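You operate a simulated robot arm through the tools that you are given. There is no shell and no other tool. Be economical: measure what you need, move in short steps, check, and stop when the job is done.

The job below is to be done with a simulated two-armed robot. You get a single attempt, and the scene is never put back.

TASK
Change the teal driver to the 13 mm socket and set its box to 20 Nm.
Fine: old socket on its peg, driver hanging again, bar knob at IN, count cleared.

It is judged by the outcome, as a careful person would: the job done as asked, and still so three seconds after it is handed in. It fails if anything else is knocked over, pushed out of place, dropped, spilled or broken.

THE ROBOT
Two 7-joint arms with two-finger parallel grippers on one trunk, on a base that drives. Base frame: it is fixed to the floor where the robot stands at the start and does not move with it; the origin is under the middle of the robot, x ahead of it, y to its left, z up. Units: cm, rad, N and s.
The left shoulder is at the start at [5, 15.8, 98.3], the right one opposite. With the tool pointing down near the work surface each hand reaches from about 24 to 66 cm from the robot's upright axis, wherever it stands, measured 20 degrees to its own side. Places, roughly: bar knob of the blue box [190, 160, 70]; bar knob of the purple box [150, 100, 70]; bar knob of the teal box [80, 10, 70]; blue key of the blue box [190, 140, 70]; blue key of the purple box [150, 80, 70]; blue key of the teal box [80, -10, 70]; large socket of the purple box [150, 100, 75]; round knob of the blue box [200, 170, 70]; round knob of the purple box [150, 110, 70]; round knob of the teal box [90, 10, 70]; small socket of the purple box [150, 100, 75]. Payload 3.91 kg a hand.
Tool frame (each hand has its own): the origin (TCP) lies between the finger pads and is the grasp point; the fingertips stand 3 cm ahead of it; z points along the fingers, y is the line along which they close. Largest opening 11 cm; finger width 2, thickness 1; the body of the gripper, 4.8 by 11.2 cm, starts 5.5 cm behind the TCP.
Orientation is told as [roll, pitch, yaw] about the base's x, y, z axes, in that order, counted from this pose: with the fingers straight down and closing along the base's y, the tool's x points along the base's -x, its y along +y and its z along -z.

THE INTERFACE
- The arms move only by the tool jog_arm. It takes "left_motion", "right_motion" or both (then of equal length, played together; a hand with none holds still); each is a list of rows, each a list of 3 entries, a list of its own where there are three numbers: the finger opening in cm, from 0 to 11, then the shift along the tool's x, y, z in cm, then the turn, a rotation vector about the tool's x, y, z in rad. In form: [[gripper, [x, y, z], [wx, wy, wz]], ...]. A call has 1 to 8 rows; each row is the pose to reach, as a shift and turn from the pose commanded when the call began, along the tool's axes at that moment. A row lasts 0.2 s, in which the tool goes at most 5 cm and 0.15 rad; a call with a longer step from one row to the next is refused whole, and so is a gripper value outside its range. A pose out of reach is approached as far as the arm can. The call stops where the force on the tool passes 40 N (or 10 N more than at its start, if that is more) or the arm is blocked; 0.2 s more then pass. Each finger travels about 15.3 cm/s and halts on what it meets, pressing with about 24 N; the grip force reading is that of the motor and also rises with nothing between the fingers. The clock runs only during rows and for 0.2 s after the last one: add rows that repeat a pose to give the fingers time. The reply holds the time, the measured pose of the TCP, the force on the tool along the base axes, the opening and the grip force, in the units named above and with some noise, with the torque about the TCP (base axes, N m) and any sound that the robot's microphone picked up.
- Cameras (640 x 400 px; columns grow to the right, rows downward): "scene" is now at [12.82, -0.4, 116.97]; the picture's right is [-0.04, -1.00, 0.00], its down [-0.06, 0.00, -1.00] and it looks along [1.00, -0.04, -0.06] (base axes); focal length 276 px, centre (320, 200). "left" rides on the left gripper at [7.2, -1.7, -10.3] in its tool frame; the picture's right is [0.23, 0.97, 0.00], its down [-0.76, 0.18, -0.62] and it looks along [-0.61, 0.14, 0.78] (tool axes); focal length 222 px, centre (320, 200). "right" rides on the right gripper at [7.2, 1.7, -10.3] in its tool frame; the picture's right is [-0.23, 0.97, 0.00], its down [-0.76, -0.18, -0.62] and it looks along [-0.61, -0.14, 0.78] (tool axes); focal length 222 px, centre (320, 200). There is no depth. A picture from a camera that has moved, and an enlarged one, comes with that camera's place and axes in the base frame and with its lens.
- capture(camera): a new picture of that camera. The clock stands still meanwhile.
- move_column(by): slides the trunk up (or, below 0, down) by that many cm; the arms and the scene camera ride with it, the base frame stays. It gives what a move gives, with no picture.
- drive_base(legs): drives the robot by 1 to 6 legs, each [ahead, turn to the left] in cm and rad, along the robot's own axes; the way and the turn of a leg run together, so that a leg with both is an arc; at most 150 cm and 3.142 rad a leg. The arms and the cameras ride along, it lands a little off, and it stops where it bumps. It gives what a move gives.
- aim_head(pan, tilt): turns the head with the scene camera to pan (to the left, within 1.396 rad either way) and tilt (down, from -0.506 to 1.204), counted from straight ahead of the robot. It gives what a move gives.
- zoom(camera, box): a new picture of the part [left, top, right, bottom] of that camera's present view, enlarged. The clock stands still meanwhile.
- hand_in(): hands the job in; it is judged then, once.

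Work in short steps. Places have to be worked out from the pictures, the camera data and where the tool is seen: move nearer, look again, correct. Check each grasp and each placing, and mend what went wrong. You have 120 turns and 100 pictures in all, those below and enlarged ones among them. Open the grippers and draw the arms clear of the work before you hand the job in, unless the task says otherwise; then end with one line.

The tools are called by a JSON object that holds its "fn" and its "kwargs". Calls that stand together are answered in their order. jog_arm: Moves the arms, as the interface text tells. Its arguments: {"type":"object","properties":{"left_motion":{"type":"array"},"right_motion":{"type":"array"}},"required":[]} The other tools are called the same way: move_column (by) slides the trunk up or down; drive_base (legs) drives the base; aim_head (pan, tilt) turns the head that bears the scene camera; capture (camera) takes a picture; zoom (camera, box) takes an enlarged picture of a part of a camera's view; hand_in () hands the job in.

At the start:

```text
t: 0.0
left_tcp_pos: [45.04, 23.62, 99.98]
left_ee_rot: [0.0, 0.0, 0.0]
left_wrist_force: [0.6, 0.3, -0.5]
left_ft_torque: [-0.01, 0.02, 0.02]
left_grip_width: 10.99
left_grasp_force: 0.0
right_tcp_pos: [44.07, -21.37, 100.04]
right_ee_rot: [-0.001, 0.0, 0.001]
right_wrist_force: [-0.1, -0.9, -0.5]
right_ft_torque: [0.01, 0.0, -0.01]
right_grip_width: 10.99
right_grasp_force: 0.2
trunk travel left (down, up): [-22.5, 25.7]
robot x, y, heading: [0.02, 0.43, -0.001]
head pan, tilt: [-0.037, 0.065]
```

scene: 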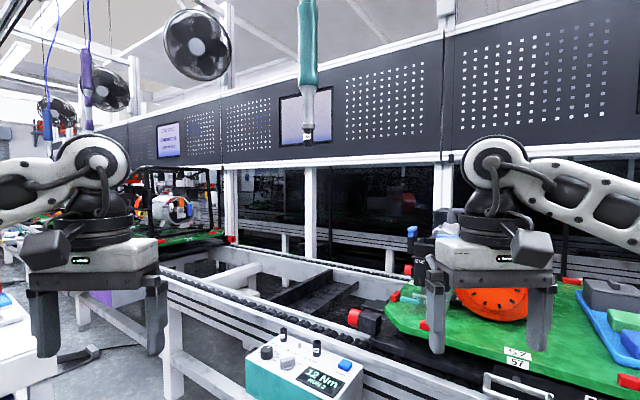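
right: 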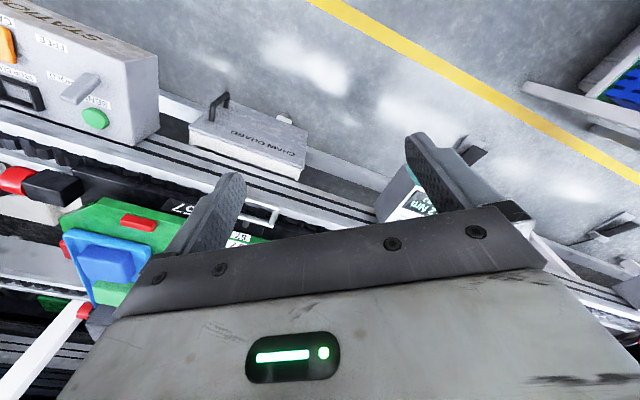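
left: 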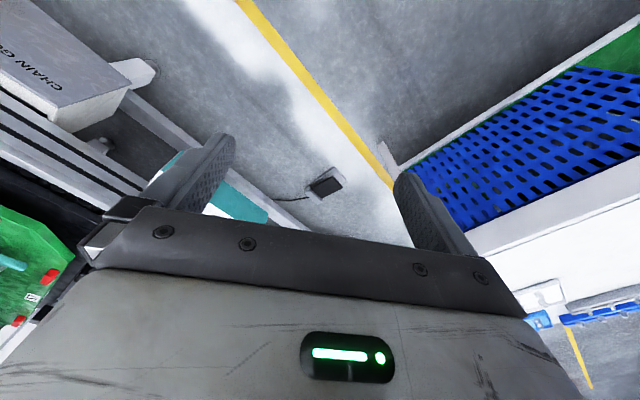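

The teal box is ahead, low in the scene view, and the teal driver hangs above it. I zoom on both for detail.

{"fn": "zoom", "kwargs": {"camera": "scene", "box": [230, 310, 390, 400]}}

{"fn": "zoom", "kwargs": {"camera": "scene", "box": [230, 0, 390, 160]}}

```text
4.00 times, centred on (310, 355) of scene
camera zoom: at [12.82, -0.4, 116.97], right [-0.04, -1.0, 0.0], down [-0.06, 0.0, -1.0], along [1.0, -0.04, -0.06], focal length 1105 px, centre (360, -420)
```

zoom: 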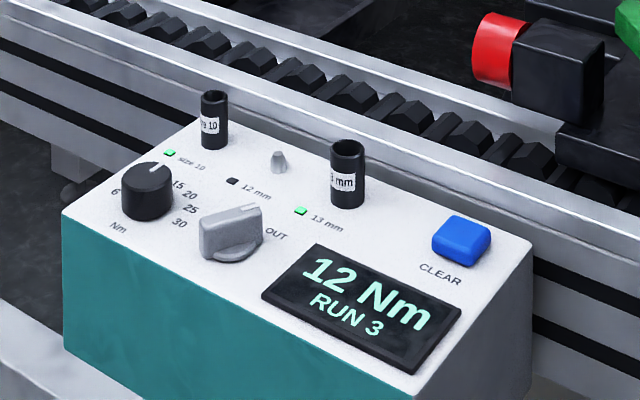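

```text
2.50 times, centred on (310, 80) of scene
camera zoom: at [12.82, -0.4, 116.97], right [-0.04, -1.0, 0.0], down [-0.06, 0.0, -1.0], along [1.0, -0.04, -0.06], focal length 691 px, centre (345, 500)
```

zoom: 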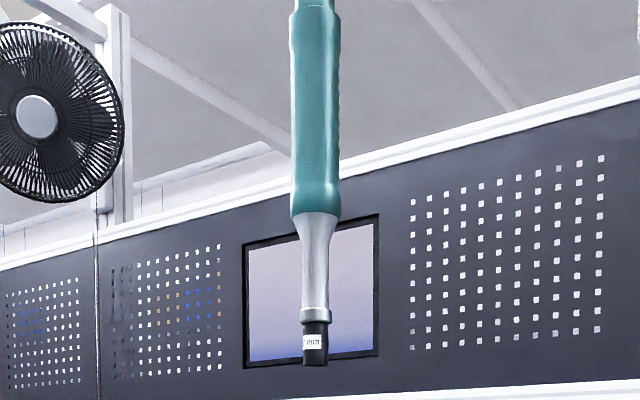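

The middle peg (12 mm) is empty, so the driver should hold the 12 mm socket. I tilt the head down to check the space ahead before driving nearer.

{"fn": "aim_head", "kwargs": {"pan": 0.0, "tilt": 0.75}}

{"fn": "capture", "kwargs": {"camera": "scene"}}

```text
t: 1.1
left_tcp_pos: [44.97, 23.66, 99.98]
left_ee_rot: [0.001, -0.001, 0.0]
left_wrist_force: [0.1, -0.2, 0.7]
left_ft_torque: [0.02, -0.01, 0.0]
left_grip_width: 10.99
left_grasp_force: 0.1
right_tcp_pos: [44.07, -21.39, 100.05]
right_ee_rot: [-0.001, 0.0, -0.002]
right_wrist_force: [-0.3, 0.4, 0.7]
right_ft_torque: [-0.01, -0.01, 0.03]
right_grip_width: 10.99
right_grasp_force: 0.1
trunk travel left (down, up): [-22.5, 25.7]
robot x, y, heading: [0.08, 0.07, 0.003]
head pan, tilt: [0.0, 0.75]
```

```text
94 pictures are left
camera scene: at [11.97, -0.07, 110.75], right [0.0, -1.0, 0.0], down [-0.68, 0.0, -0.73], along [0.73, 0.0, -0.68], focal length 276 px, centre (320, 200)
```

scene: 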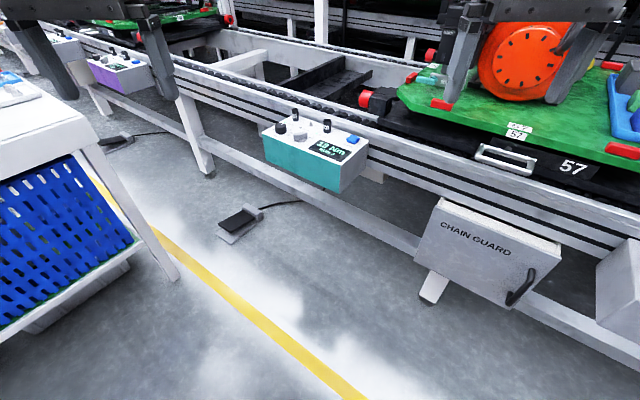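

The conveyor and box face run diagonally, and square-on heading would be about -0.62 rad. I look left to check that the way round is free.

{"fn": "aim_head", "kwargs": {"pan": 1.1, "tilt": 0.45}}

{"fn": "capture", "kwargs": {"camera": "scene"}}

```text
t: 2.4
left_tcp_pos: [44.91, 23.74, 100.02]
left_ee_rot: [0.0, 0.0, -0.001]
left_wrist_force: [-0.4, 0.5, 0.4]
left_ft_torque: [0.01, -0.01, 0.04]
left_grip_width: 10.99
left_grasp_force: 0.0
right_tcp_pos: [44.09, -21.32, 100.01]
right_ee_rot: [-0.001, 0.001, 0.001]
right_wrist_force: [-0.5, 0.4, -0.7]
right_ft_torque: [0.01, -0.02, -0.03]
right_grip_width: 10.99
right_grasp_force: 0.0
trunk travel left (down, up): [-22.5, 25.7]
robot x, y, heading: [0.23, 0.17, -0.001]
head pan, tilt: [1.1, 0.45]
```

```text
93 pictures are left
camera scene: at [7.86, 8.12, 113.38], right [0.89, -0.45, 0.0], down [-0.2, -0.39, -0.9], along [0.41, 0.8, -0.44], focal length 276 px, centre (320, 200)
```

scene: 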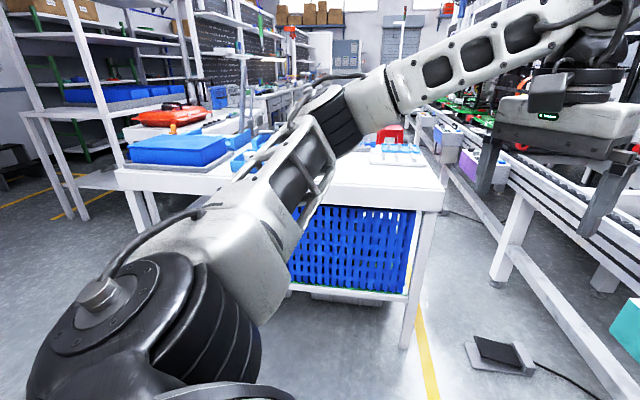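

The floor is free up to the table; arms at z≈97 clear it. I go to about (22, 45), turn to -0.62, and stop short of the box to look.

{"fn": "drive_base", "kwargs": {"legs": [[0, 1.107], [50, 0], [0, -1.727]]}}

{"fn": "aim_head", "kwargs": {"pan": 0.0, "tilt": 0.1}}

{"fn": "capture", "kwargs": {"camera": "scene"}}

```text
t: 12.3
left_tcp_pos: [72.58, 37.26, 100.0]
left_ee_rot: [0.0, -0.001, -0.625]
left_wrist_force: [0.1, 0.5, 0.7]
left_ft_torque: [-0.03, -0.01, 0.02]
left_grip_width: 11.01
left_grasp_force: 0.1
right_tcp_pos: [45.47, 1.21, 99.98]
right_ee_rot: [0.001, 0.0, -0.627]
right_wrist_force: [0.7, 0.4, 0.7]
right_ft_torque: [-0.01, 0.02, 0.0]
right_grip_width: 10.98
right_grasp_force: 0.0
trunk travel left (down, up): [-22.5, 25.7]
robot x, y, heading: [21.77, 44.36, -0.623]
head pan, tilt: [1.1, 0.45]
```

```text
t: 13.6
left_tcp_pos: [72.67, 37.22, 99.94]
left_ee_rot: [0.0, 0.001, -0.624]
left_wrist_force: [0.8, -0.5, -0.4]
left_ft_torque: [-0.03, -0.03, -0.02]
left_grip_width: 11.01
left_grasp_force: 0.1
right_tcp_pos: [45.51, 1.22, 100.03]
right_ee_rot: [0.001, -0.001, -0.625]
right_wrist_force: [0.2, 0.4, 1.4]
right_ft_torque: [0.02, -0.01, 0.0]
right_grip_width: 10.96
right_grasp_force: 0.0
trunk travel left (down, up): [-22.5, 25.7]
robot x, y, heading: [21.98, 44.27, -0.626]
head pan, tilt: [0.0, 0.099]
```

```text
92 pictures are left
camera scene: at [32.62, 36.53, 116.64], right [-0.59, -0.81, 0.0], down [-0.08, 0.06, -0.99], along [0.81, -0.58, -0.1], focal length 276 px, centre (320, 200)
```

scene: 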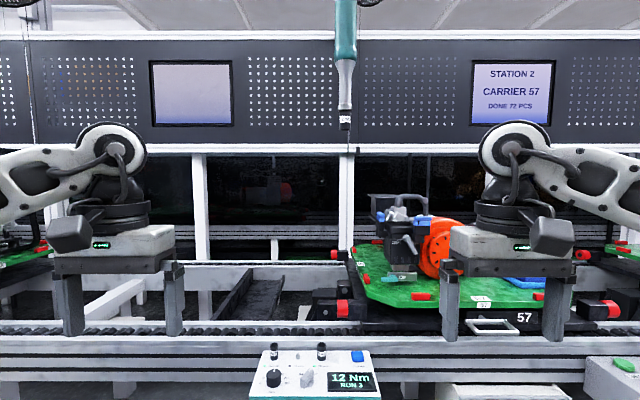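

Triangulated: driver axis about (75.6, -0.2), socket bottom z≈125; box is square on. I drive 22 cm ahead and look down at the box.

{"fn": "drive_base", "kwargs": {"legs": [[21, 0]]}}

{"fn": "aim_head", "kwargs": {"pan": 0.0, "tilt": 0.85}}

{"fn": "capture", "kwargs": {"camera": "scene"}}

```text
t: 15.2
left_tcp_pos: [89.56, 24.97, 100.03]
left_ee_rot: [-0.001, -0.001, -0.624]
left_wrist_force: [0.0, -0.2, 0.3]
left_ft_torque: [0.01, 0.03, -0.01]
left_grip_width: 11.0
left_grasp_force: 0.0
right_tcp_pos: [62.49, -10.96, 99.92]
right_ee_rot: [-0.001, 0.0, -0.626]
right_wrist_force: [-0.2, -0.5, 0.0]
right_ft_torque: [0.02, -0.01, 0.01]
right_grip_width: 11.01
right_grasp_force: 0.0
trunk travel left (down, up): [-22.5, 25.7]
robot x, y, heading: [39.04, 32.12, -0.623]
head pan, tilt: [0.0, 0.099]
```

```text
t: 16.3
left_tcp_pos: [89.65, 25.04, 100.07]
left_ee_rot: [0.0, -0.001, -0.622]
left_wrist_force: [0.0, 0.3, -0.2]
left_ft_torque: [-0.01, 0.0, -0.02]
left_grip_width: 11.01
left_grasp_force: 0.0
right_tcp_pos: [62.49, -11.09, 99.99]
right_ee_rot: [0.0, 0.0, -0.626]
right_wrist_force: [-0.4, -0.4, 0.5]
right_ft_torque: [-0.02, 0.0, -0.03]
right_grip_width: 10.99
right_grasp_force: 0.1
trunk travel left (down, up): [-22.5, 25.7]
robot x, y, heading: [39.23, 32.16, -0.626]
head pan, tilt: [0.0, 0.85]
```

```text
91 pictures are left
camera scene: at [48.44, 25.13, 109.94], right [-0.58, -0.81, 0.0], down [-0.61, 0.44, -0.66], along [0.54, -0.39, -0.75], focal length 276 px, centre (320, 200)
```

scene: 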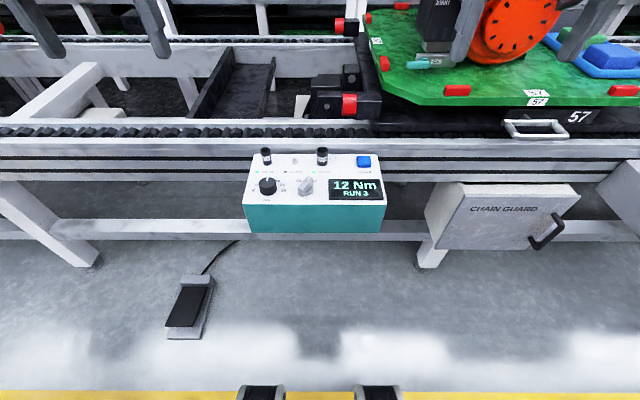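

{"fn": "zoom", "kwargs": {"camera": "scene", "box": [235, 135, 395, 235]}}

{"fn": "aim_head", "kwargs": {"pan": -0.12, "tilt": -0.3}}

{"fn": "capture", "kwargs": {"camera": "scene"}}

```text
4.00 times, centred on (315, 185) of scene
camera zoom: at [48.44, 25.13, 109.94], right [-0.58, -0.81, 0.0], down [-0.61, 0.44, -0.66], along [0.54, -0.39, -0.75], focal length 1105 px, centre (340, 260)
```

zoom: 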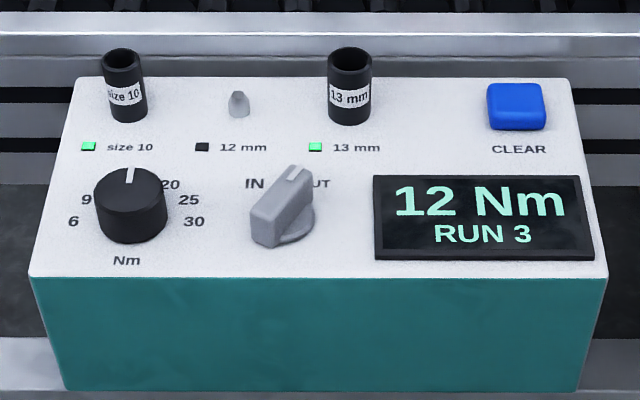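

```text
t: 17.7
left_tcp_pos: [89.57, 24.99, 100.06]
left_ee_rot: [0.0, -0.001, -0.625]
left_wrist_force: [-0.1, -0.4, 0.9]
left_ft_torque: [-0.03, 0.02, 0.0]
left_grip_width: 10.98
left_grasp_force: 0.0
right_tcp_pos: [62.47, -11.0, 100.02]
right_ee_rot: [0.0, 0.001, -0.626]
right_wrist_force: [-0.2, -0.1, 0.1]
right_ft_torque: [0.0, -0.01, 0.0]
right_grip_width: 11.01
right_grasp_force: 0.1
trunk travel left (down, up): [-22.5, 25.7]
robot x, y, heading: [39.37, 31.9, -0.628]
head pan, tilt: [-0.12, -0.3]
```

```text
89 pictures are left
camera scene: at [47.87, 24.37, 120.09], right [-0.68, -0.74, 0.0], down [0.22, -0.2, -0.96], along [0.7, -0.65, 0.3], focal length 276 px, centre (320, 200)
```

scene: 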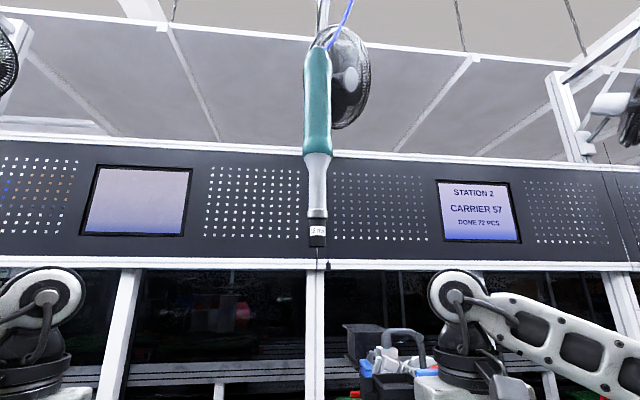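

Bar knob points at OUT already (IN/OUT looks like rotation sense). Driver is at about f=48, l=-5 in the robot frame, handle z 139–158. I back off 10 cm for wrist room and raise the trunk.

{"fn": "drive_base", "kwargs": {"legs": [[-10, 0]]}}

{"fn": "move_column", "kwargs": {"by": 25}}

{"fn": "jog_arm", "kwargs": {"right_motion": [[11, [0, 0, -3], [0, -0.14, 0]], [11, [0, 0, -6], [0, -0.28, 0]], [11, [0, 0, -9], [0, -0.42, 0]], [11, [0, 0, -12], [0, -0.56, 0]], [11, [0, 0, -15], [0, -0.7, 0]], [11, [0, 0, -18], [0, -0.785, 0]]]}}

```text
t: 18.9
left_tcp_pos: [81.62, 30.77, 99.95]
left_ee_rot: [0.001, 0.0, -0.623]
left_wrist_force: [0.5, -0.3, 0.5]
left_ft_torque: [-0.02, -0.01, 0.02]
left_grip_width: 11.0
left_grasp_force: 0.0
right_tcp_pos: [54.6, -5.29, 99.92]
right_ee_rot: [0.0, 0.0, -0.624]
right_wrist_force: [0.7, -0.5, 0.1]
right_ft_torque: [0.0, 0.0, 0.01]
right_grip_width: 11.0
right_grasp_force: 0.1
trunk travel left (down, up): [-22.5, 25.7]
robot x, y, heading: [31.34, 37.82, -0.623]
head pan, tilt: [-0.12, -0.3]
```

```text
t: 21.4
left_tcp_pos: [81.62, 30.73, 124.99]
left_ee_rot: [0.001, -0.002, -0.623]
left_wrist_force: [0.1, 0.4, -0.2]
left_ft_torque: [0.0, -0.02, -0.02]
left_grip_width: 11.0
left_grasp_force: 0.1
right_tcp_pos: [54.53, -5.19, 124.99]
right_ee_rot: [-0.001, -0.001, -0.624]
right_wrist_force: [-0.4, 0.4, 0.1]
right_ft_torque: [-0.01, -0.01, 0.01]
right_grip_width: 11.0
right_grasp_force: 0.0
trunk travel left (down, up): [-47.5, 0.7]
robot x, y, heading: [31.6, 37.99, -0.629]
head pan, tilt: [-0.12, -0.3]
```

```text
t: 22.8
left_tcp_pos: [81.68, 30.89, 124.99]
left_ee_rot: [-0.001, 0.001, -0.623]
left_wrist_force: [-0.1, 0.0, 0.8]
left_ft_torque: [-0.03, 0.01, -0.01]
left_grip_width: 11.02
left_grasp_force: 0.0
right_tcp_pos: [54.51, -5.12, 142.9]
right_ee_rot: [0.001, -0.788, -0.625]
right_wrist_force: [1.1, 0.5, 0.4]
right_ft_torque: [-0.02, 0.04, 0.05]
right_grip_width: 11.0
right_grasp_force: 0.0
trunk travel left (down, up): [-47.5, 0.7]
robot x, y, heading: [31.16, 37.66, -0.627]
head pan, tilt: [-0.12, -0.3]
```

Halfway pitched; I finish the turn to horizontal.

{"fn": "jog_arm", "kwargs": {"right_motion": [[11, [0, 0, 0], [0, -0.14, 0]], [11, [0, 0, 0], [0, -0.28, 0]], [11, [0, 0, 0], [0, -0.42, 0]], [11, [0, 0, 0], [0, -0.56, 0]], [11, [0, 0, 0], [0, -0.7, 0]], [11, [0, 0, 0], [0, -0.785, 0]]]}}

{"fn": "aim_head", "kwargs": {"pan": -0.12, "tilt": 0.0}}

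{"fn": "capture", "kwargs": {"camera": "scene"}}

{"fn": "capture", "kwargs": {"camera": "right"}}

```text
t: 24.2
left_tcp_pos: [81.7, 30.75, 124.98]
left_ee_rot: [0.001, 0.002, -0.625]
left_wrist_force: [0.4, -0.4, 0.6]
left_ft_torque: [0.0, 0.03, 0.01]
left_grip_width: 11.01
left_grasp_force: 0.0
right_tcp_pos: [54.58, -5.25, 143.0]
right_ee_rot: [3.023, -1.573, 2.637]
right_wrist_force: [0.4, 0.2, 0.5]
right_ft_torque: [0.0, 0.04, 0.01]
right_grip_width: 10.99
right_grasp_force: 0.1
trunk travel left (down, up): [-47.5, 0.7]
robot x, y, heading: [30.71, 37.92, -0.628]
head pan, tilt: [-0.12, -0.3]
```

```text
t: 25.0
left_tcp_pos: [81.54, 30.82, 125.06]
left_ee_rot: [0.0, -0.001, -0.624]
left_wrist_force: [-0.2, 0.2, 0.7]
left_ft_torque: [0.02, 0.03, 0.01]
left_grip_width: 11.01
left_grasp_force: 0.1
right_tcp_pos: [54.49, -5.23, 142.88]
right_ee_rot: [-0.03, -1.57, -0.596]
right_wrist_force: [-0.5, -0.3, 0.5]
right_ft_torque: [-0.01, 0.02, 0.03]
right_grip_width: 11.0
right_grasp_force: 0.0
trunk travel left (down, up): [-47.5, 0.7]
robot x, y, heading: [31.54, 38.1, -0.623]
head pan, tilt: [-0.12, 0.0]
```

```text
88 pictures are left
camera scene: at [40.76, 29.32, 142.56], right [-0.68, -0.73, 0.0], down [0.0, 0.0, -1.0], along [0.73, -0.68, 0.0], focal length 276 px, centre (320, 200)
```

scene: 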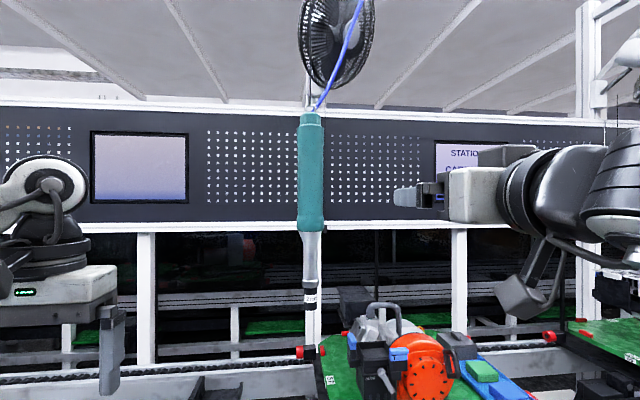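

```text
87 pictures are left
camera right: at [47.15, 2.22, 135.73], right [0.57, 0.79, 0.23], down [-0.61, 0.22, 0.76], along [0.55, -0.57, 0.61], focal length 222 px, centre (320, 200)
```

right: 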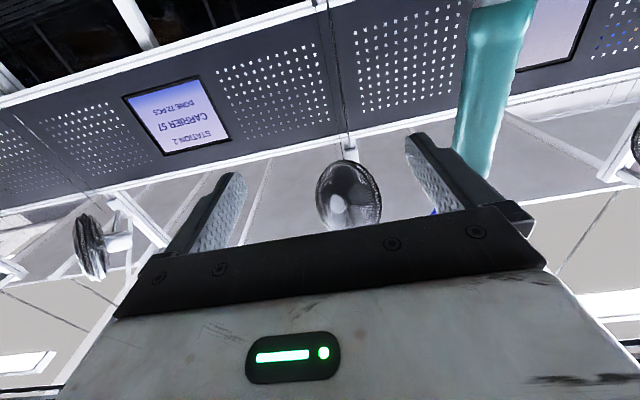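

The right hand is level and the driver axis is confirmed near (75.5, -0.7). I move the hand to 12 cm before it, yawing 0.4 left.

{"fn": "jog_arm", "kwargs": {"right_motion": [[11, [0, 2.8, 0.8], [-0.1, 0, 0]], [11, [0, 5.6, 1.6], [-0.2, 0, 0]], [11, [0, 8.5, 2.4], [-0.3, 0, 0]], [11, [0, 11.3, 3.3], [-0.4, 0, 0]], [11, [0, 11.3, 3.3], [-0.4, 0, 0]]]}}

{"fn": "capture", "kwargs": {"camera": "right"}}

{"fn": "capture", "kwargs": {"camera": "scene"}}

```text
t: 26.2
left_tcp_pos: [81.48, 30.78, 125.01]
left_ee_rot: [0.001, 0.001, -0.623]
left_wrist_force: [0.9, -0.3, -0.3]
left_ft_torque: [0.01, 0.01, 0.06]
left_grip_width: 11.0
left_grasp_force: 0.1
right_tcp_pos: [63.8, 2.05, 142.97]
right_ee_rot: [0.487, -1.57, -0.711]
right_wrist_force: [0.0, -0.3, 0.8]
right_ft_torque: [0.03, 0.01, 0.0]
right_grip_width: 11.0
right_grasp_force: 0.1
trunk travel left (down, up): [-47.5, 0.7]
robot x, y, heading: [31.08, 37.8, -0.625]
head pan, tilt: [-0.12, 0.0]
```

```text
86 pictures are left
camera right: at [54.09, 6.02, 135.7], right [0.22, 0.95, 0.23], down [-0.65, -0.04, 0.76], along [0.73, -0.31, 0.61], focal length 222 px, centre (320, 200)
```

right: 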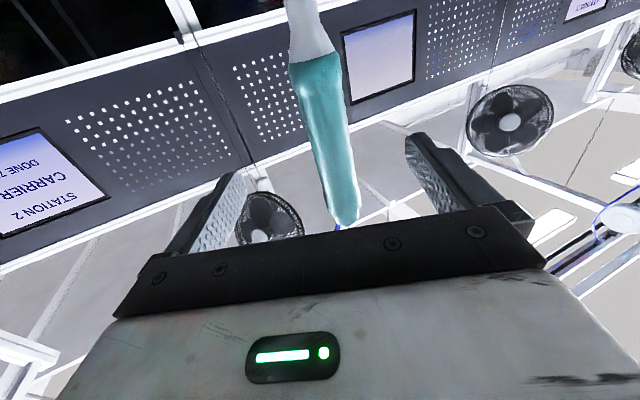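

```text
85 pictures are left
camera scene: at [40.74, 29.31, 142.55], right [-0.68, -0.73, 0.0], down [0.0, 0.0, -1.0], along [0.73, -0.68, 0.0], focal length 276 px, centre (320, 200)
```

scene: 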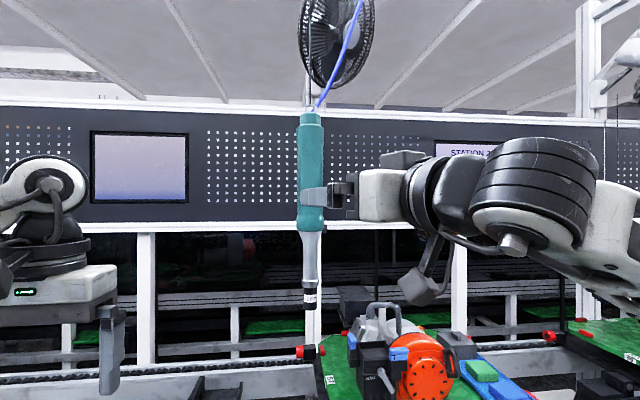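

The driver lies between the fingers' planes, perhaps 0.5–1 cm left. I advance 12 cm with a 0.5 cm left correction, fingers open.

{"fn": "jog_arm", "kwargs": {"right_motion": [[11, [0, 0.5, 3], [0, 0, 0]], [11, [0, 0.6, 6], [0, 0, 0]], [11, [0, 0.6, 9], [0, 0, 0]], [11, [0, 0.6, 11.7], [0, 0, 0]], [11, [0, 0.6, 11.7], [0, 0, 0]]]}}

{"fn": "capture", "kwargs": {"camera": "right"}}

```text
t: 27.4
left_tcp_pos: [81.59, 30.77, 125.05]
left_ee_rot: [0.0, -0.002, -0.625]
left_wrist_force: [0.9, 0.6, -0.6]
left_ft_torque: [-0.02, 0.01, -0.01]
left_grip_width: 10.99
left_grasp_force: 0.1
right_tcp_pos: [75.32, 0.03, 143.02]
right_ee_rot: [-1.367, -1.57, 1.145]
right_wrist_force: [0.2, -0.8, 0.6]
right_ft_torque: [-0.01, 0.0, 0.01]
right_grip_width: 11.0
right_grasp_force: 0.1
trunk travel left (down, up): [-47.5, 0.7]
robot x, y, heading: [31.34, 37.88, -0.628]
head pan, tilt: [-0.12, 0.0]
```

```text
84 pictures are left
camera right: at [65.69, 3.94, 135.71], right [0.22, 0.95, 0.23], down [-0.65, -0.03, 0.76], along [0.73, -0.31, 0.61], focal length 222 px, centre (320, 200)
```

right: 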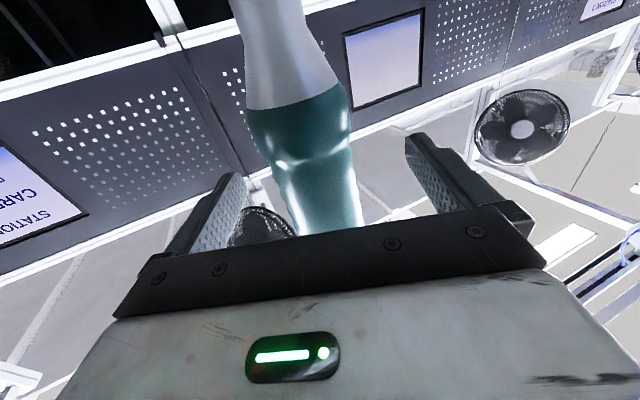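

The handle sits between the fingers. I close.

{"fn": "jog_arm", "kwargs": {"right_motion": [[0, [0, 0, 0], [0, 0, 0]], [0, [0, 0, 0], [0, 0, 0]], [0, [0, 0, 0], [0, 0, 0]], [0, [0, 0, 0], [0, 0, 0]]]}}

{"fn": "capture", "kwargs": {"camera": "right"}}

{"fn": "capture", "kwargs": {"camera": "scene"}}

```text
t: 28.4
left_tcp_pos: [81.54, 30.78, 125.07]
left_ee_rot: [0.001, -0.001, -0.623]
left_wrist_force: [-0.2, 0.3, 0.1]
left_ft_torque: [-0.01, 0.0, 0.01]
left_grip_width: 11.0
left_grasp_force: 0.2
right_tcp_pos: [75.34, 0.01, 142.93]
right_ee_rot: [0.236, -1.571, -0.462]
right_wrist_force: [-0.7, -0.6, 0.3]
right_ft_torque: [-0.01, 0.01, -0.01]
right_grip_width: 4.32
right_grasp_force: 24.2
trunk travel left (down, up): [-47.5, 0.7]
robot x, y, heading: [31.05, 37.82, -0.624]
head pan, tilt: [-0.12, 0.0]
```

```text
83 pictures are left
camera right: at [65.68, 3.94, 135.7], right [0.22, 0.95, 0.23], down [-0.65, -0.03, 0.76], along [0.73, -0.31, 0.61], focal length 222 px, centre (320, 200)
```

right: 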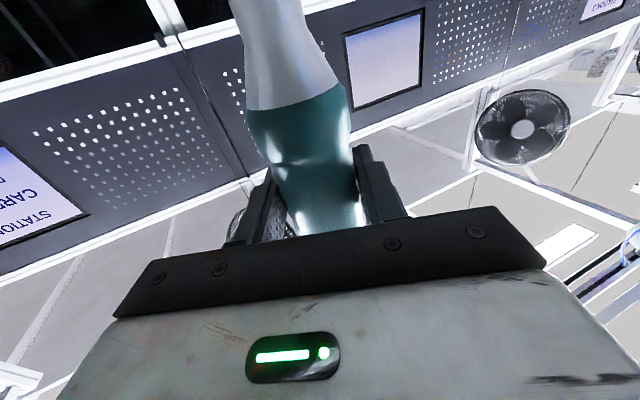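

```text
82 pictures are left
camera scene: at [40.77, 29.32, 142.55], right [-0.68, -0.73, 0.0], down [0.0, 0.0, -1.0], along [0.73, -0.68, 0.0], focal length 276 px, centre (320, 200)
```

scene: 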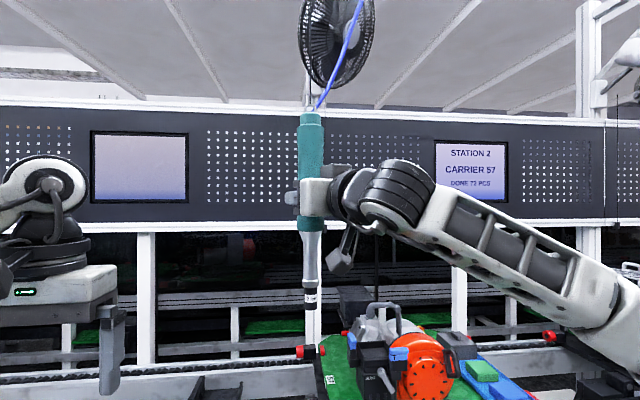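

Gripped at 4.3 cm. I lower the trunk 20 cm first to feel the balancer's pull and check for slip.

{"fn": "move_column", "kwargs": {"by": -20}}

{"fn": "capture", "kwargs": {"camera": "scene"}}

```text
t: 30.6
left_tcp_pos: [81.59, 30.7, 105.09]
left_ee_rot: [0.002, 0.001, -0.625]
left_wrist_force: [0.0, -0.2, -0.1]
left_ft_torque: [0.06, 0.01, -0.01]
left_grip_width: 11.0
left_grasp_force: 0.0
right_tcp_pos: [75.38, -0.08, 123.06]
right_ee_rot: [0.179, -1.569, -0.404]
right_wrist_force: [0.2, 0.1, 1.0]
right_ft_torque: [0.08, -0.02, -0.01]
right_grip_width: 4.32
right_grasp_force: 24.1
trunk travel left (down, up): [-27.5, 20.7]
robot x, y, heading: [31.2, 37.88, -0.625]
head pan, tilt: [-0.12, 0.0]
```

```text
81 pictures are left
camera scene: at [40.74, 29.33, 122.56], right [-0.68, -0.73, 0.0], down [0.0, 0.0, -1.0], along [0.73, -0.68, 0.0], focal length 276 px, centre (320, 200)
```

scene: 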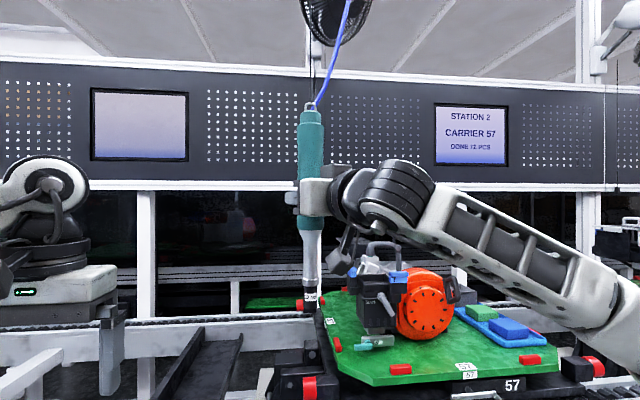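

The driver follows with almost no load. I zoom on the socket to read its label and measure its bottom.

{"fn": "zoom", "kwargs": {"camera": "scene", "box": [270, 220, 350, 320]}}

```text
4.00 times, centred on (310, 270) of scene
camera zoom: at [40.74, 29.33, 122.56], right [-0.68, -0.73, 0.0], down [0.0, 0.0, -1.0], along [0.73, -0.68, 0.0], focal length 1105 px, centre (360, -80)
```

zoom: 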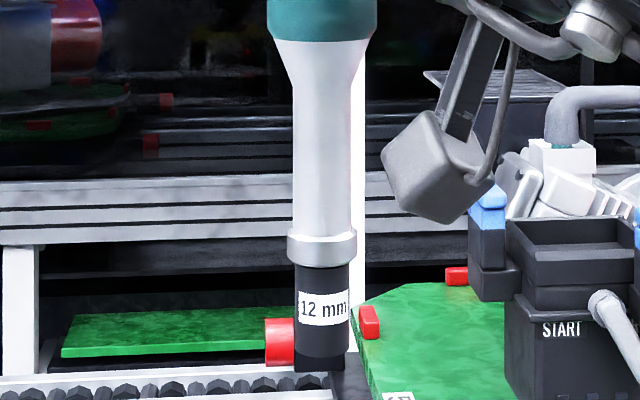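

It is the 12 mm socket, bottom ~18 cm below TCP. I move over the empty peg (about (89.2, 2.5)) with the bottom at z≈80, in one down-and-across path.

{"fn": "jog_arm", "kwargs": {"right_motion": [[0, [4, 0, 0], [0, 0, 0]], [0, [8, 0, 0], [0, 0, 0]], [0, [12, 0.5, 1], [0, 0, 0]], [0, [15, 1.5, 4], [0, 0, 0]], [0, [18, 3, 7], [0, 0, 0]], [0, [20, 4.2, 10], [0, 0, 0]], [0, [22, 5.5, 12.9], [0, 0, 0]], [0, [22, 5.5, 12.9], [0, 0, 0]]]}}

{"fn": "aim_head", "kwargs": {"pan": 0.0, "tilt": 0.7}}

{"fn": "capture", "kwargs": {"camera": "scene"}}

{"fn": "capture", "kwargs": {"camera": "left"}}

```text
t: 32.4
left_tcp_pos: [81.58, 30.58, 104.99]
left_ee_rot: [0.0, 0.001, -0.626]
left_wrist_force: [-0.2, -0.5, 0.2]
left_ft_torque: [-0.01, 0.01, 0.01]
left_grip_width: 10.99
left_grasp_force: 0.1
right_tcp_pos: [82.56, -4.77, 106.5]
right_ee_rot: [-2.617, -1.548, 2.41]
right_wrist_force: [0.5, 0.8, 3.3]
right_ft_torque: [-0.15, -0.07, 0.02]
right_grip_width: 4.3
right_grasp_force: 23.8
right hand out of reach, approached as far as the arm can: row 4, 5, 6, 7, 8
trunk travel left (down, up): [-27.5, 20.7]
robot x, y, heading: [31.36, 37.76, -0.626]
head pan, tilt: [-0.12, 0.0]
```

```text
t: 33.5
left_tcp_pos: [81.62, 30.8, 105.06]
left_ee_rot: [-0.001, 0.001, -0.623]
left_wrist_force: [-0.2, -0.9, 0.2]
left_ft_torque: [0.0, 0.0, -0.01]
left_grip_width: 10.99
left_grasp_force: 0.1
right_tcp_pos: [82.59, -4.55, 106.45]
right_ee_rot: [-2.564, -1.547, 2.356]
right_wrist_force: [-0.6, 0.8, 1.6]
right_ft_torque: [-0.15, -0.04, -0.02]
right_grip_width: 4.29
right_grasp_force: 24.3
trunk travel left (down, up): [-27.5, 20.7]
robot x, y, heading: [31.4, 38.1, -0.622]
head pan, tilt: [0.0, 0.7]
```

```text
79 pictures are left
camera scene: at [41.02, 30.47, 116.18], right [-0.58, -0.81, 0.0], down [-0.52, 0.38, -0.77], along [0.62, -0.45, -0.64], focal length 276 px, centre (320, 200)
```

scene: 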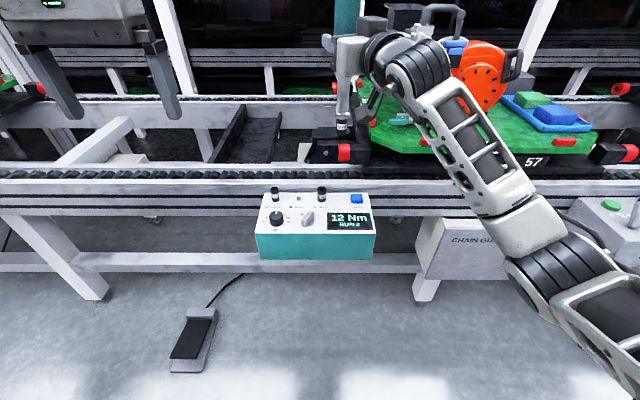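

```text
78 pictures are left
camera left: at [74.73, 33.68, 115.47], right [0.38, 0.92, 0.0], down [0.72, -0.3, 0.62], along [0.58, -0.24, -0.78], focal length 222 px, centre (320, 200)
```

left: 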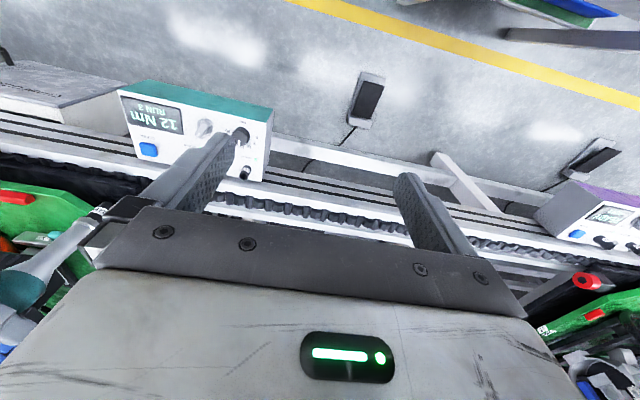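

The arm is at its reach limit there, so I pull the hand back about 8 cm before driving the base ahead again.

{"fn": "jog_arm", "kwargs": {"right_motion": [[0, [0, 0, -2], [0, 0, 0]], [0, [0, 0, -4], [0, 0, 0]], [0, [0, 0, -6], [0, 0, 0]], [0, [0, 0, -8], [0, 0, 0]], [0, [0, 0, -8], [0, 0, 0]]]}}

```text
t: 34.7
left_tcp_pos: [81.56, 30.83, 105.0]
left_ee_rot: [0.001, 0.001, -0.622]
left_wrist_force: [-0.2, 0.1, -0.5]
left_ft_torque: [0.0, -0.03, 0.02]
left_grip_width: 11.02
left_grasp_force: 0.0
right_tcp_pos: [74.71, -3.44, 105.64]
right_ee_rot: [0.202, -1.57, -0.425]
right_wrist_force: [0.4, 0.8, 2.5]
right_ft_torque: [-0.08, 0.0, 0.02]
right_grip_width: 4.31
right_grasp_force: 24.6
right hand out of reach, approached as far as the arm can: row 1, 2, 3, 4, 5
trunk travel left (down, up): [-27.5, 20.7]
robot x, y, heading: [31.05, 37.96, -0.625]
head pan, tilt: [0.0, 0.7]
```

The level wrist pose runs into a limit below shoulder height, so a regrasp with the tool pitched 45° down will suit both heights. I take the driver back to its hanging spot first.

{"fn": "move_column", "kwargs": {"by": 20}}

{"fn": "jog_arm", "kwargs": {"right_motion": [[0, [-3, 0.6, 0], [0, 0, 0]], [0, [-6, 1.2, 0], [0, 0, 0]], [0, [-9, 1.8, 0], [0, 0, 0]], [0, [-12, 2.4, 0], [0, 0, 0]], [0, [-15, 3.0, 0], [0, 0, 0]], [0, [-17.3, 3.4, 0], [0, 0, 0]], [0, [-17.3, 3.4, 0], [0, 0, 0]]]}}

```text
t: 36.8
left_tcp_pos: [81.58, 30.68, 125.06]
left_ee_rot: [0.0, 0.0, -0.624]
left_wrist_force: [0.5, -0.7, -0.2]
left_ft_torque: [-0.02, 0.02, -0.01]
left_grip_width: 11.0
left_grasp_force: 0.1
right_tcp_pos: [74.72, -3.53, 125.74]
right_ee_rot: [0.063, -1.571, -0.289]
right_wrist_force: [0.0, -0.4, 1.7]
right_ft_torque: [-0.05, 0.04, 0.0]
right_grip_width: 4.33
right_grasp_force: 24.0
trunk travel left (down, up): [-47.5, 0.7]
robot x, y, heading: [31.19, 37.8, -0.621]
head pan, tilt: [0.0, 0.7]
```

```text
t: 38.4
left_tcp_pos: [81.66, 30.67, 125.01]
left_ee_rot: [-0.001, 0.0, -0.625]
left_wrist_force: [1.1, 1.0, 0.0]
left_ft_torque: [-0.01, 0.02, 0.01]
left_grip_width: 11.02
left_grasp_force: 0.1
right_tcp_pos: [75.54, -0.2, 142.93]
right_ee_rot: [0.28, -1.566, -0.504]
right_wrist_force: [-0.2, -0.4, -5.8]
right_ft_torque: [0.01, -0.02, 0.02]
right_grip_width: 4.3
right_grasp_force: 24.0
trunk travel left (down, up): [-47.5, 0.7]
robot x, y, heading: [31.13, 37.64, -0.625]
head pan, tilt: [0.0, 0.7]
```

Back at the hanging spot. I open, then withdraw 12 cm along the tool.

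{"fn": "jog_arm", "kwargs": {"right_motion": [[6, [0.2, 0, 0], [0, 0, 0]], [11, [0.2, 0, 0], [0, 0, 0]], [11, [0.2, 0, 0], [0, 0, 0]], [11, [0.2, 0, -3], [0, 0, 0]], [11, [0.2, 0, -6], [0, 0, 0]], [11, [0.2, 0, -9], [0, 0, 0]], [11, [0.2, 0, -12], [0, 0, 0]], [11, [0.2, 0, -15], [0, 0, 0]]]}}

{"fn": "aim_head", "kwargs": {"pan": -0.12, "tilt": 0.0}}

{"fn": "capture", "kwargs": {"camera": "scene"}}

```text
t: 40.2
left_tcp_pos: [81.48, 30.83, 125.02]
left_ee_rot: [-0.001, -0.001, -0.625]
left_wrist_force: [0.3, -0.1, -0.2]
left_ft_torque: [0.0, 0.0, 0.0]
left_grip_width: 11.0
left_grasp_force: 0.0
right_tcp_pos: [60.77, 3.08, 142.83]
right_ee_rot: [0.678, -1.571, -0.901]
right_wrist_force: [0.2, 0.7, 0.1]
right_ft_torque: [0.03, 0.0, -0.01]
right_grip_width: 11.0
right_grasp_force: 0.0
trunk travel left (down, up): [-47.5, 0.7]
robot x, y, heading: [31.57, 37.95, -0.628]
head pan, tilt: [0.0, 0.7]
```

```text
t: 41.3
left_tcp_pos: [81.63, 30.82, 125.01]
left_ee_rot: [-0.001, 0.0, -0.625]
left_wrist_force: [0.4, -0.3, 0.3]
left_ft_torque: [-0.02, 0.0, -0.01]
left_grip_width: 11.01
left_grasp_force: 0.1
right_tcp_pos: [60.86, 3.09, 142.79]
right_ee_rot: [0.258, -1.571, -0.481]
right_wrist_force: [0.1, -0.2, 0.1]
right_ft_torque: [-0.03, 0.01, 0.01]
right_grip_width: 11.0
right_grasp_force: 0.1
trunk travel left (down, up): [-47.5, 0.7]
robot x, y, heading: [31.34, 38.26, -0.624]
head pan, tilt: [-0.12, 0.0]
```

```text
77 pictures are left
camera scene: at [40.77, 29.31, 142.54], right [-0.68, -0.74, 0.0], down [0.0, 0.0, -1.0], along [0.74, -0.68, 0.0], focal length 276 px, centre (320, 200)
```

scene: 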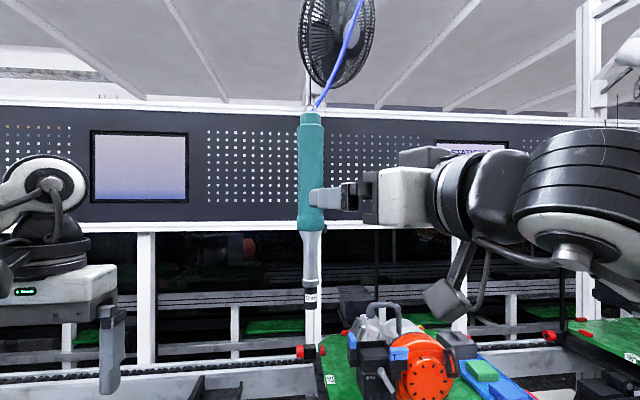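

The driver hangs as before. I pitch the hand to 45° down here, then approach.

{"fn": "jog_arm", "kwargs": {"right_motion": [[11, [0, 0, 0], [0, 0.14, 0]], [11, [0, 0, 0], [0, 0.28, 0]], [11, [0, 0, 0], [0, 0.42, 0]], [11, [0, 0, 0], [0, 0.56, 0]], [11, [0, 0, 0], [0, 0.7, 0]], [11, [-1, 0, 0], [0, 0.785, 0]], [11, [-1, 0, 0], [0, 0.785, 0]]]}}

```text
t: 42.9
left_tcp_pos: [81.57, 30.76, 125.06]
left_ee_rot: [0.0, 0.0, -0.622]
left_wrist_force: [-0.5, -0.6, 0.2]
left_ft_torque: [0.02, -0.03, 0.0]
left_grip_width: 11.0
left_grasp_force: 0.1
right_tcp_pos: [60.88, 3.21, 143.79]
right_ee_rot: [-0.001, -0.783, -0.223]
right_wrist_force: [0.2, -0.2, -0.1]
right_ft_torque: [0.03, -0.05, 0.01]
right_grip_width: 10.99
right_grasp_force: 0.1
trunk travel left (down, up): [-47.5, 0.7]
robot x, y, heading: [30.95, 37.83, -0.628]
head pan, tilt: [-0.12, 0.0]
```

Pitched cleanly. I approach 13.8 cm horizontally and look.

{"fn": "jog_arm", "kwargs": {"right_motion": [[11, [-2.5, 0, 2.5], [0, 0, 0]], [11, [-5, 0, 5], [0, 0, 0]], [11, [-7.5, 0, 7.5], [0, 0, 0]], [11, [-9.7, 0, 9.7], [0, 0, 0]], [11, [-9.7, 0, 9.7], [0, 0, 0]]]}}

{"fn": "capture", "kwargs": {"camera": "right"}}

{"fn": "capture", "kwargs": {"camera": "scene"}}

```text
t: 44.1
left_tcp_pos: [81.51, 30.75, 124.9]
left_ee_rot: [0.0, -0.002, -0.625]
left_wrist_force: [0.4, 0.3, -0.6]
left_ft_torque: [0.02, 0.02, 0.01]
left_grip_width: 10.98
left_grasp_force: 0.0
right_tcp_pos: [74.14, 0.07, 143.77]
right_ee_rot: [-0.001, -0.786, -0.225]
right_wrist_force: [-0.2, -0.3, -0.5]
right_ft_torque: [0.0, 0.0, -0.01]
right_grip_width: 11.0
right_grasp_force: 0.0
trunk travel left (down, up): [-47.5, 0.7]
robot x, y, heading: [31.57, 37.74, -0.624]
head pan, tilt: [-0.12, 0.0]
```

```text
76 pictures are left
camera right: at [62.5, 4.45, 145.96], right [0.37, 0.91, 0.16], down [0.06, -0.19, 0.98], along [0.93, -0.36, -0.12], focal length 222 px, centre (320, 200)
```

right: 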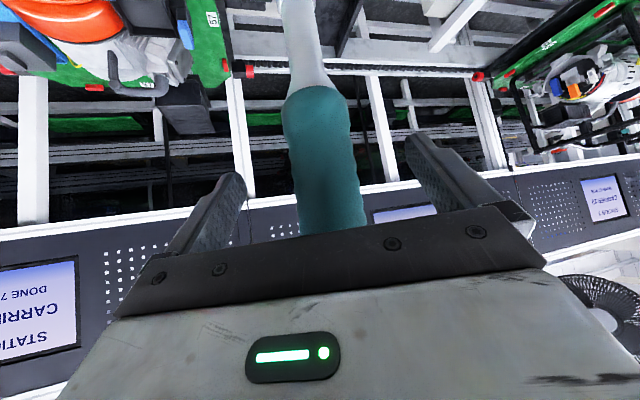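

```text
75 pictures are left
camera scene: at [40.72, 29.3, 142.55], right [-0.68, -0.73, 0.0], down [0.0, 0.0, -1.0], along [0.73, -0.68, 0.0], focal length 276 px, centre (320, 200)
```

scene: 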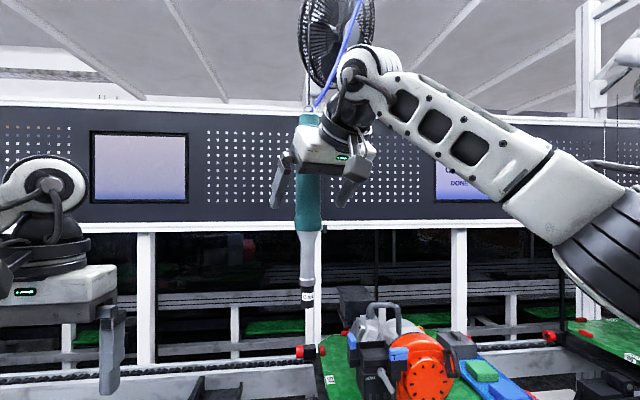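

The fingers straddle the handle. I close.

{"fn": "jog_arm", "kwargs": {"right_motion": [[0, [0, 0, 0], [0, 0, 0]], [0, [0, 0, 0], [0, 0, 0]], [0, [0, 0, 0], [0, 0, 0]], [0, [0, 0, 0], [0, 0, 0]]]}}

{"fn": "move_column", "kwargs": {"by": -20}}

{"fn": "jog_arm", "kwargs": {"right_motion": [[0, [2.8, 0, 2.8], [0, 0, 0]], [0, [5.6, 0, 5.6], [0, 0, 0]], [0, [8.4, 0, 8.4], [0, 0, 0]], [0, [11.2, 0, 11.2], [0, 0, 0]], [0, [14, 0, 14], [0, 0, 0]], [0, [14, 0, 14], [0, 0, 0]]]}}

```text
t: 45.1
left_tcp_pos: [81.62, 30.69, 124.98]
left_ee_rot: [-0.001, -0.001, -0.624]
left_wrist_force: [-0.6, -0.5, 0.6]
left_ft_torque: [-0.03, 0.0, 0.01]
left_grip_width: 10.96
left_grasp_force: 0.0
right_tcp_pos: [74.28, 0.14, 143.86]
right_ee_rot: [0.0, -0.786, -0.223]
right_wrist_force: [-0.7, 0.1, -0.8]
right_ft_torque: [-0.01, -0.02, -0.01]
right_grip_width: 4.31
right_grasp_force: 24.0
trunk travel left (down, up): [-47.5, 0.7]
robot x, y, heading: [31.05, 37.93, -0.628]
head pan, tilt: [-0.12, 0.0]
```

```text
t: 47.3
left_tcp_pos: [81.63, 30.76, 105.05]
left_ee_rot: [0.0, 0.001, -0.623]
left_wrist_force: [0.2, -0.5, 0.4]
left_ft_torque: [-0.03, -0.04, -0.02]
left_grip_width: 11.02
left_grasp_force: 0.1
right_tcp_pos: [74.17, -0.03, 123.89]
right_ee_rot: [0.0, -0.785, -0.223]
right_wrist_force: [0.5, 0.6, 1.9]
right_ft_torque: [-0.02, -0.05, 0.0]
right_grip_width: 4.3
right_grasp_force: 24.1
trunk travel left (down, up): [-27.5, 20.7]
robot x, y, heading: [31.09, 37.88, -0.625]
head pan, tilt: [-0.12, 0.0]
```

```text
t: 48.7
left_tcp_pos: [81.54, 30.8, 105.07]
left_ee_rot: [0.001, 0.0, -0.626]
left_wrist_force: [0.0, -0.1, 0.0]
left_ft_torque: [-0.01, 0.0, 0.02]
left_grip_width: 10.98
left_grasp_force: 0.1
right_tcp_pos: [74.36, 0.02, 103.82]
right_ee_rot: [0.001, -0.786, -0.224]
right_wrist_force: [-0.8, 0.5, 3.1]
right_ft_torque: [0.01, -0.05, -0.03]
right_grip_width: 4.31
right_grasp_force: 24.0
trunk travel left (down, up): [-27.5, 20.7]
robot x, y, heading: [31.7, 37.94, -0.625]
head pan, tilt: [-0.12, 0.0]
```

No limit here; socket bottom is about z 85. I move the driver axis over the 12 mm peg.

{"fn": "jog_arm", "kwargs": {"right_motion": [[0, [-1.8, 1.2, 1.8], [0, 0, 0]], [0, [-3.6, 2.4, 3.6], [0, 0, 0]], [0, [-5.4, 3.6, 5.4], [0, 0, 0]], [0, [-7.2, 4.8, 7.2], [0, 0, 0]], [0, [-9, 5.7, 9], [0, 0, 0]], [0, [-7.6, 5.7, 10.4], [0, 0, 0]], [0, [-7.6, 5.7, 10.4], [0, 0, 0]]]}}

{"fn": "aim_head", "kwargs": {"pan": 0.0, "tilt": 0.5}}

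{"fn": "capture", "kwargs": {"camera": "scene"}}

{"fn": "capture", "kwargs": {"camera": "left"}}

{"fn": "capture", "kwargs": {"camera": "right"}}

```text
t: 50.3
left_tcp_pos: [81.49, 30.74, 105.14]
left_ee_rot: [-0.001, 0.0, -0.623]
left_wrist_force: [0.8, 0.0, 0.1]
left_ft_torque: [-0.01, 0.0, 0.01]
left_grip_width: 10.98
left_grasp_force: 0.2
right_tcp_pos: [87.9, 2.79, 102.14]
right_ee_rot: [0.0, -0.784, -0.223]
right_wrist_force: [-0.9, -0.8, 2.0]
right_ft_torque: [0.02, -0.18, -0.01]
right_grip_width: 4.3
right_grasp_force: 24.5
trunk travel left (down, up): [-27.5, 20.7]
robot x, y, heading: [31.21, 37.88, -0.624]
head pan, tilt: [-0.12, 0.0]
```

```text
t: 51.2
left_tcp_pos: [81.55, 30.81, 105.03]
left_ee_rot: [0.001, -0.002, -0.622]
left_wrist_force: [0.3, -0.2, 0.4]
left_ft_torque: [0.01, -0.01, 0.01]
left_grip_width: 11.02
left_grasp_force: 0.1
right_tcp_pos: [87.93, 2.78, 102.24]
right_ee_rot: [0.001, -0.784, -0.225]
right_wrist_force: [-1.1, -1.0, 2.2]
right_ft_torque: [0.03, -0.17, 0.01]
right_grip_width: 4.3
right_grasp_force: 23.9
trunk travel left (down, up): [-27.5, 20.7]
robot x, y, heading: [31.2, 37.77, -0.623]
head pan, tilt: [0.0, 0.499]
```

```text
74 pictures are left
camera scene: at [41.5, 30.11, 117.95], right [-0.58, -0.81, 0.0], down [-0.39, 0.28, -0.88], along [0.71, -0.51, -0.48], focal length 276 px, centre (320, 200)
```

scene: 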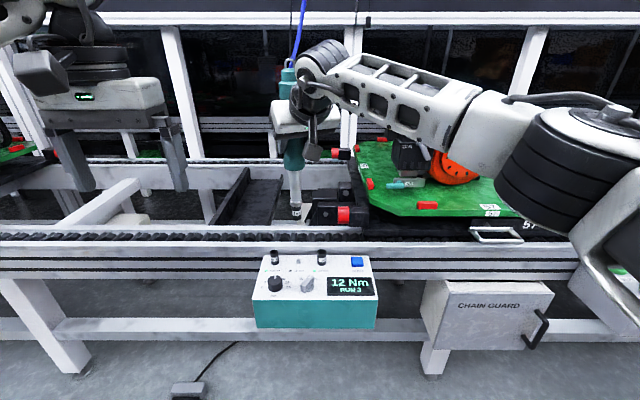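

```text
73 pictures are left
camera left: at [74.72, 33.67, 115.47], right [0.38, 0.92, 0.0], down [0.72, -0.3, 0.62], along [0.58, -0.24, -0.78], focal length 222 px, centre (320, 200)
```

left: 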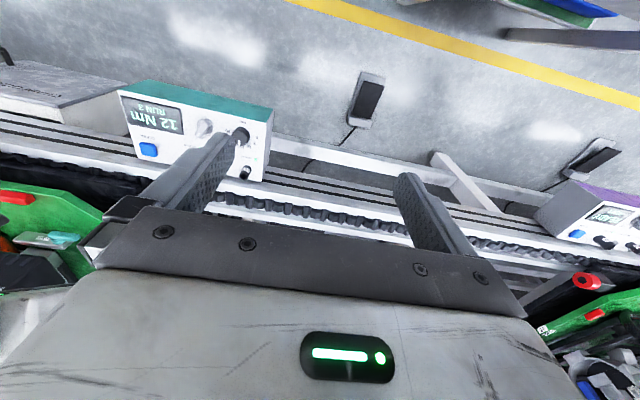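

```text
72 pictures are left
camera right: at [76.18, 7.27, 104.3], right [0.37, 0.91, 0.16], down [0.06, -0.2, 0.98], along [0.93, -0.36, -0.12], focal length 222 px, centre (320, 200)
```

right: 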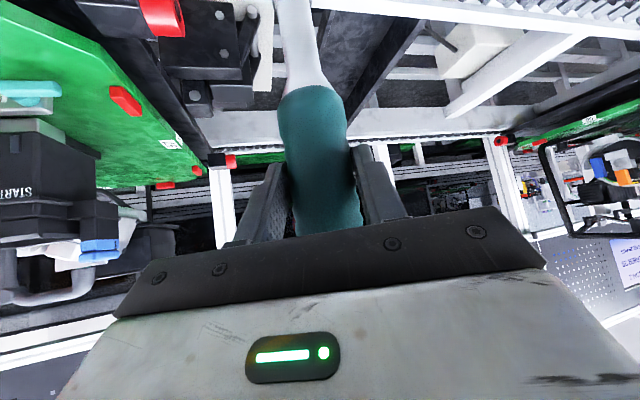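

I zoom on the driver tip and the box top together.

{"fn": "zoom", "kwargs": {"camera": "scene", "box": [240, 190, 400, 290]}}

```text
4.00 times, centred on (320, 240) of scene
camera zoom: at [41.5, 30.11, 117.95], right [-0.58, -0.81, 0.0], down [-0.39, 0.28, -0.88], along [0.71, -0.51, -0.48], focal length 1105 px, centre (320, 40)
```

zoom: 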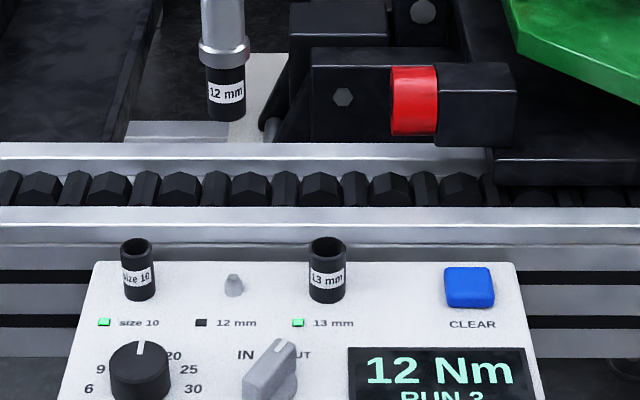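

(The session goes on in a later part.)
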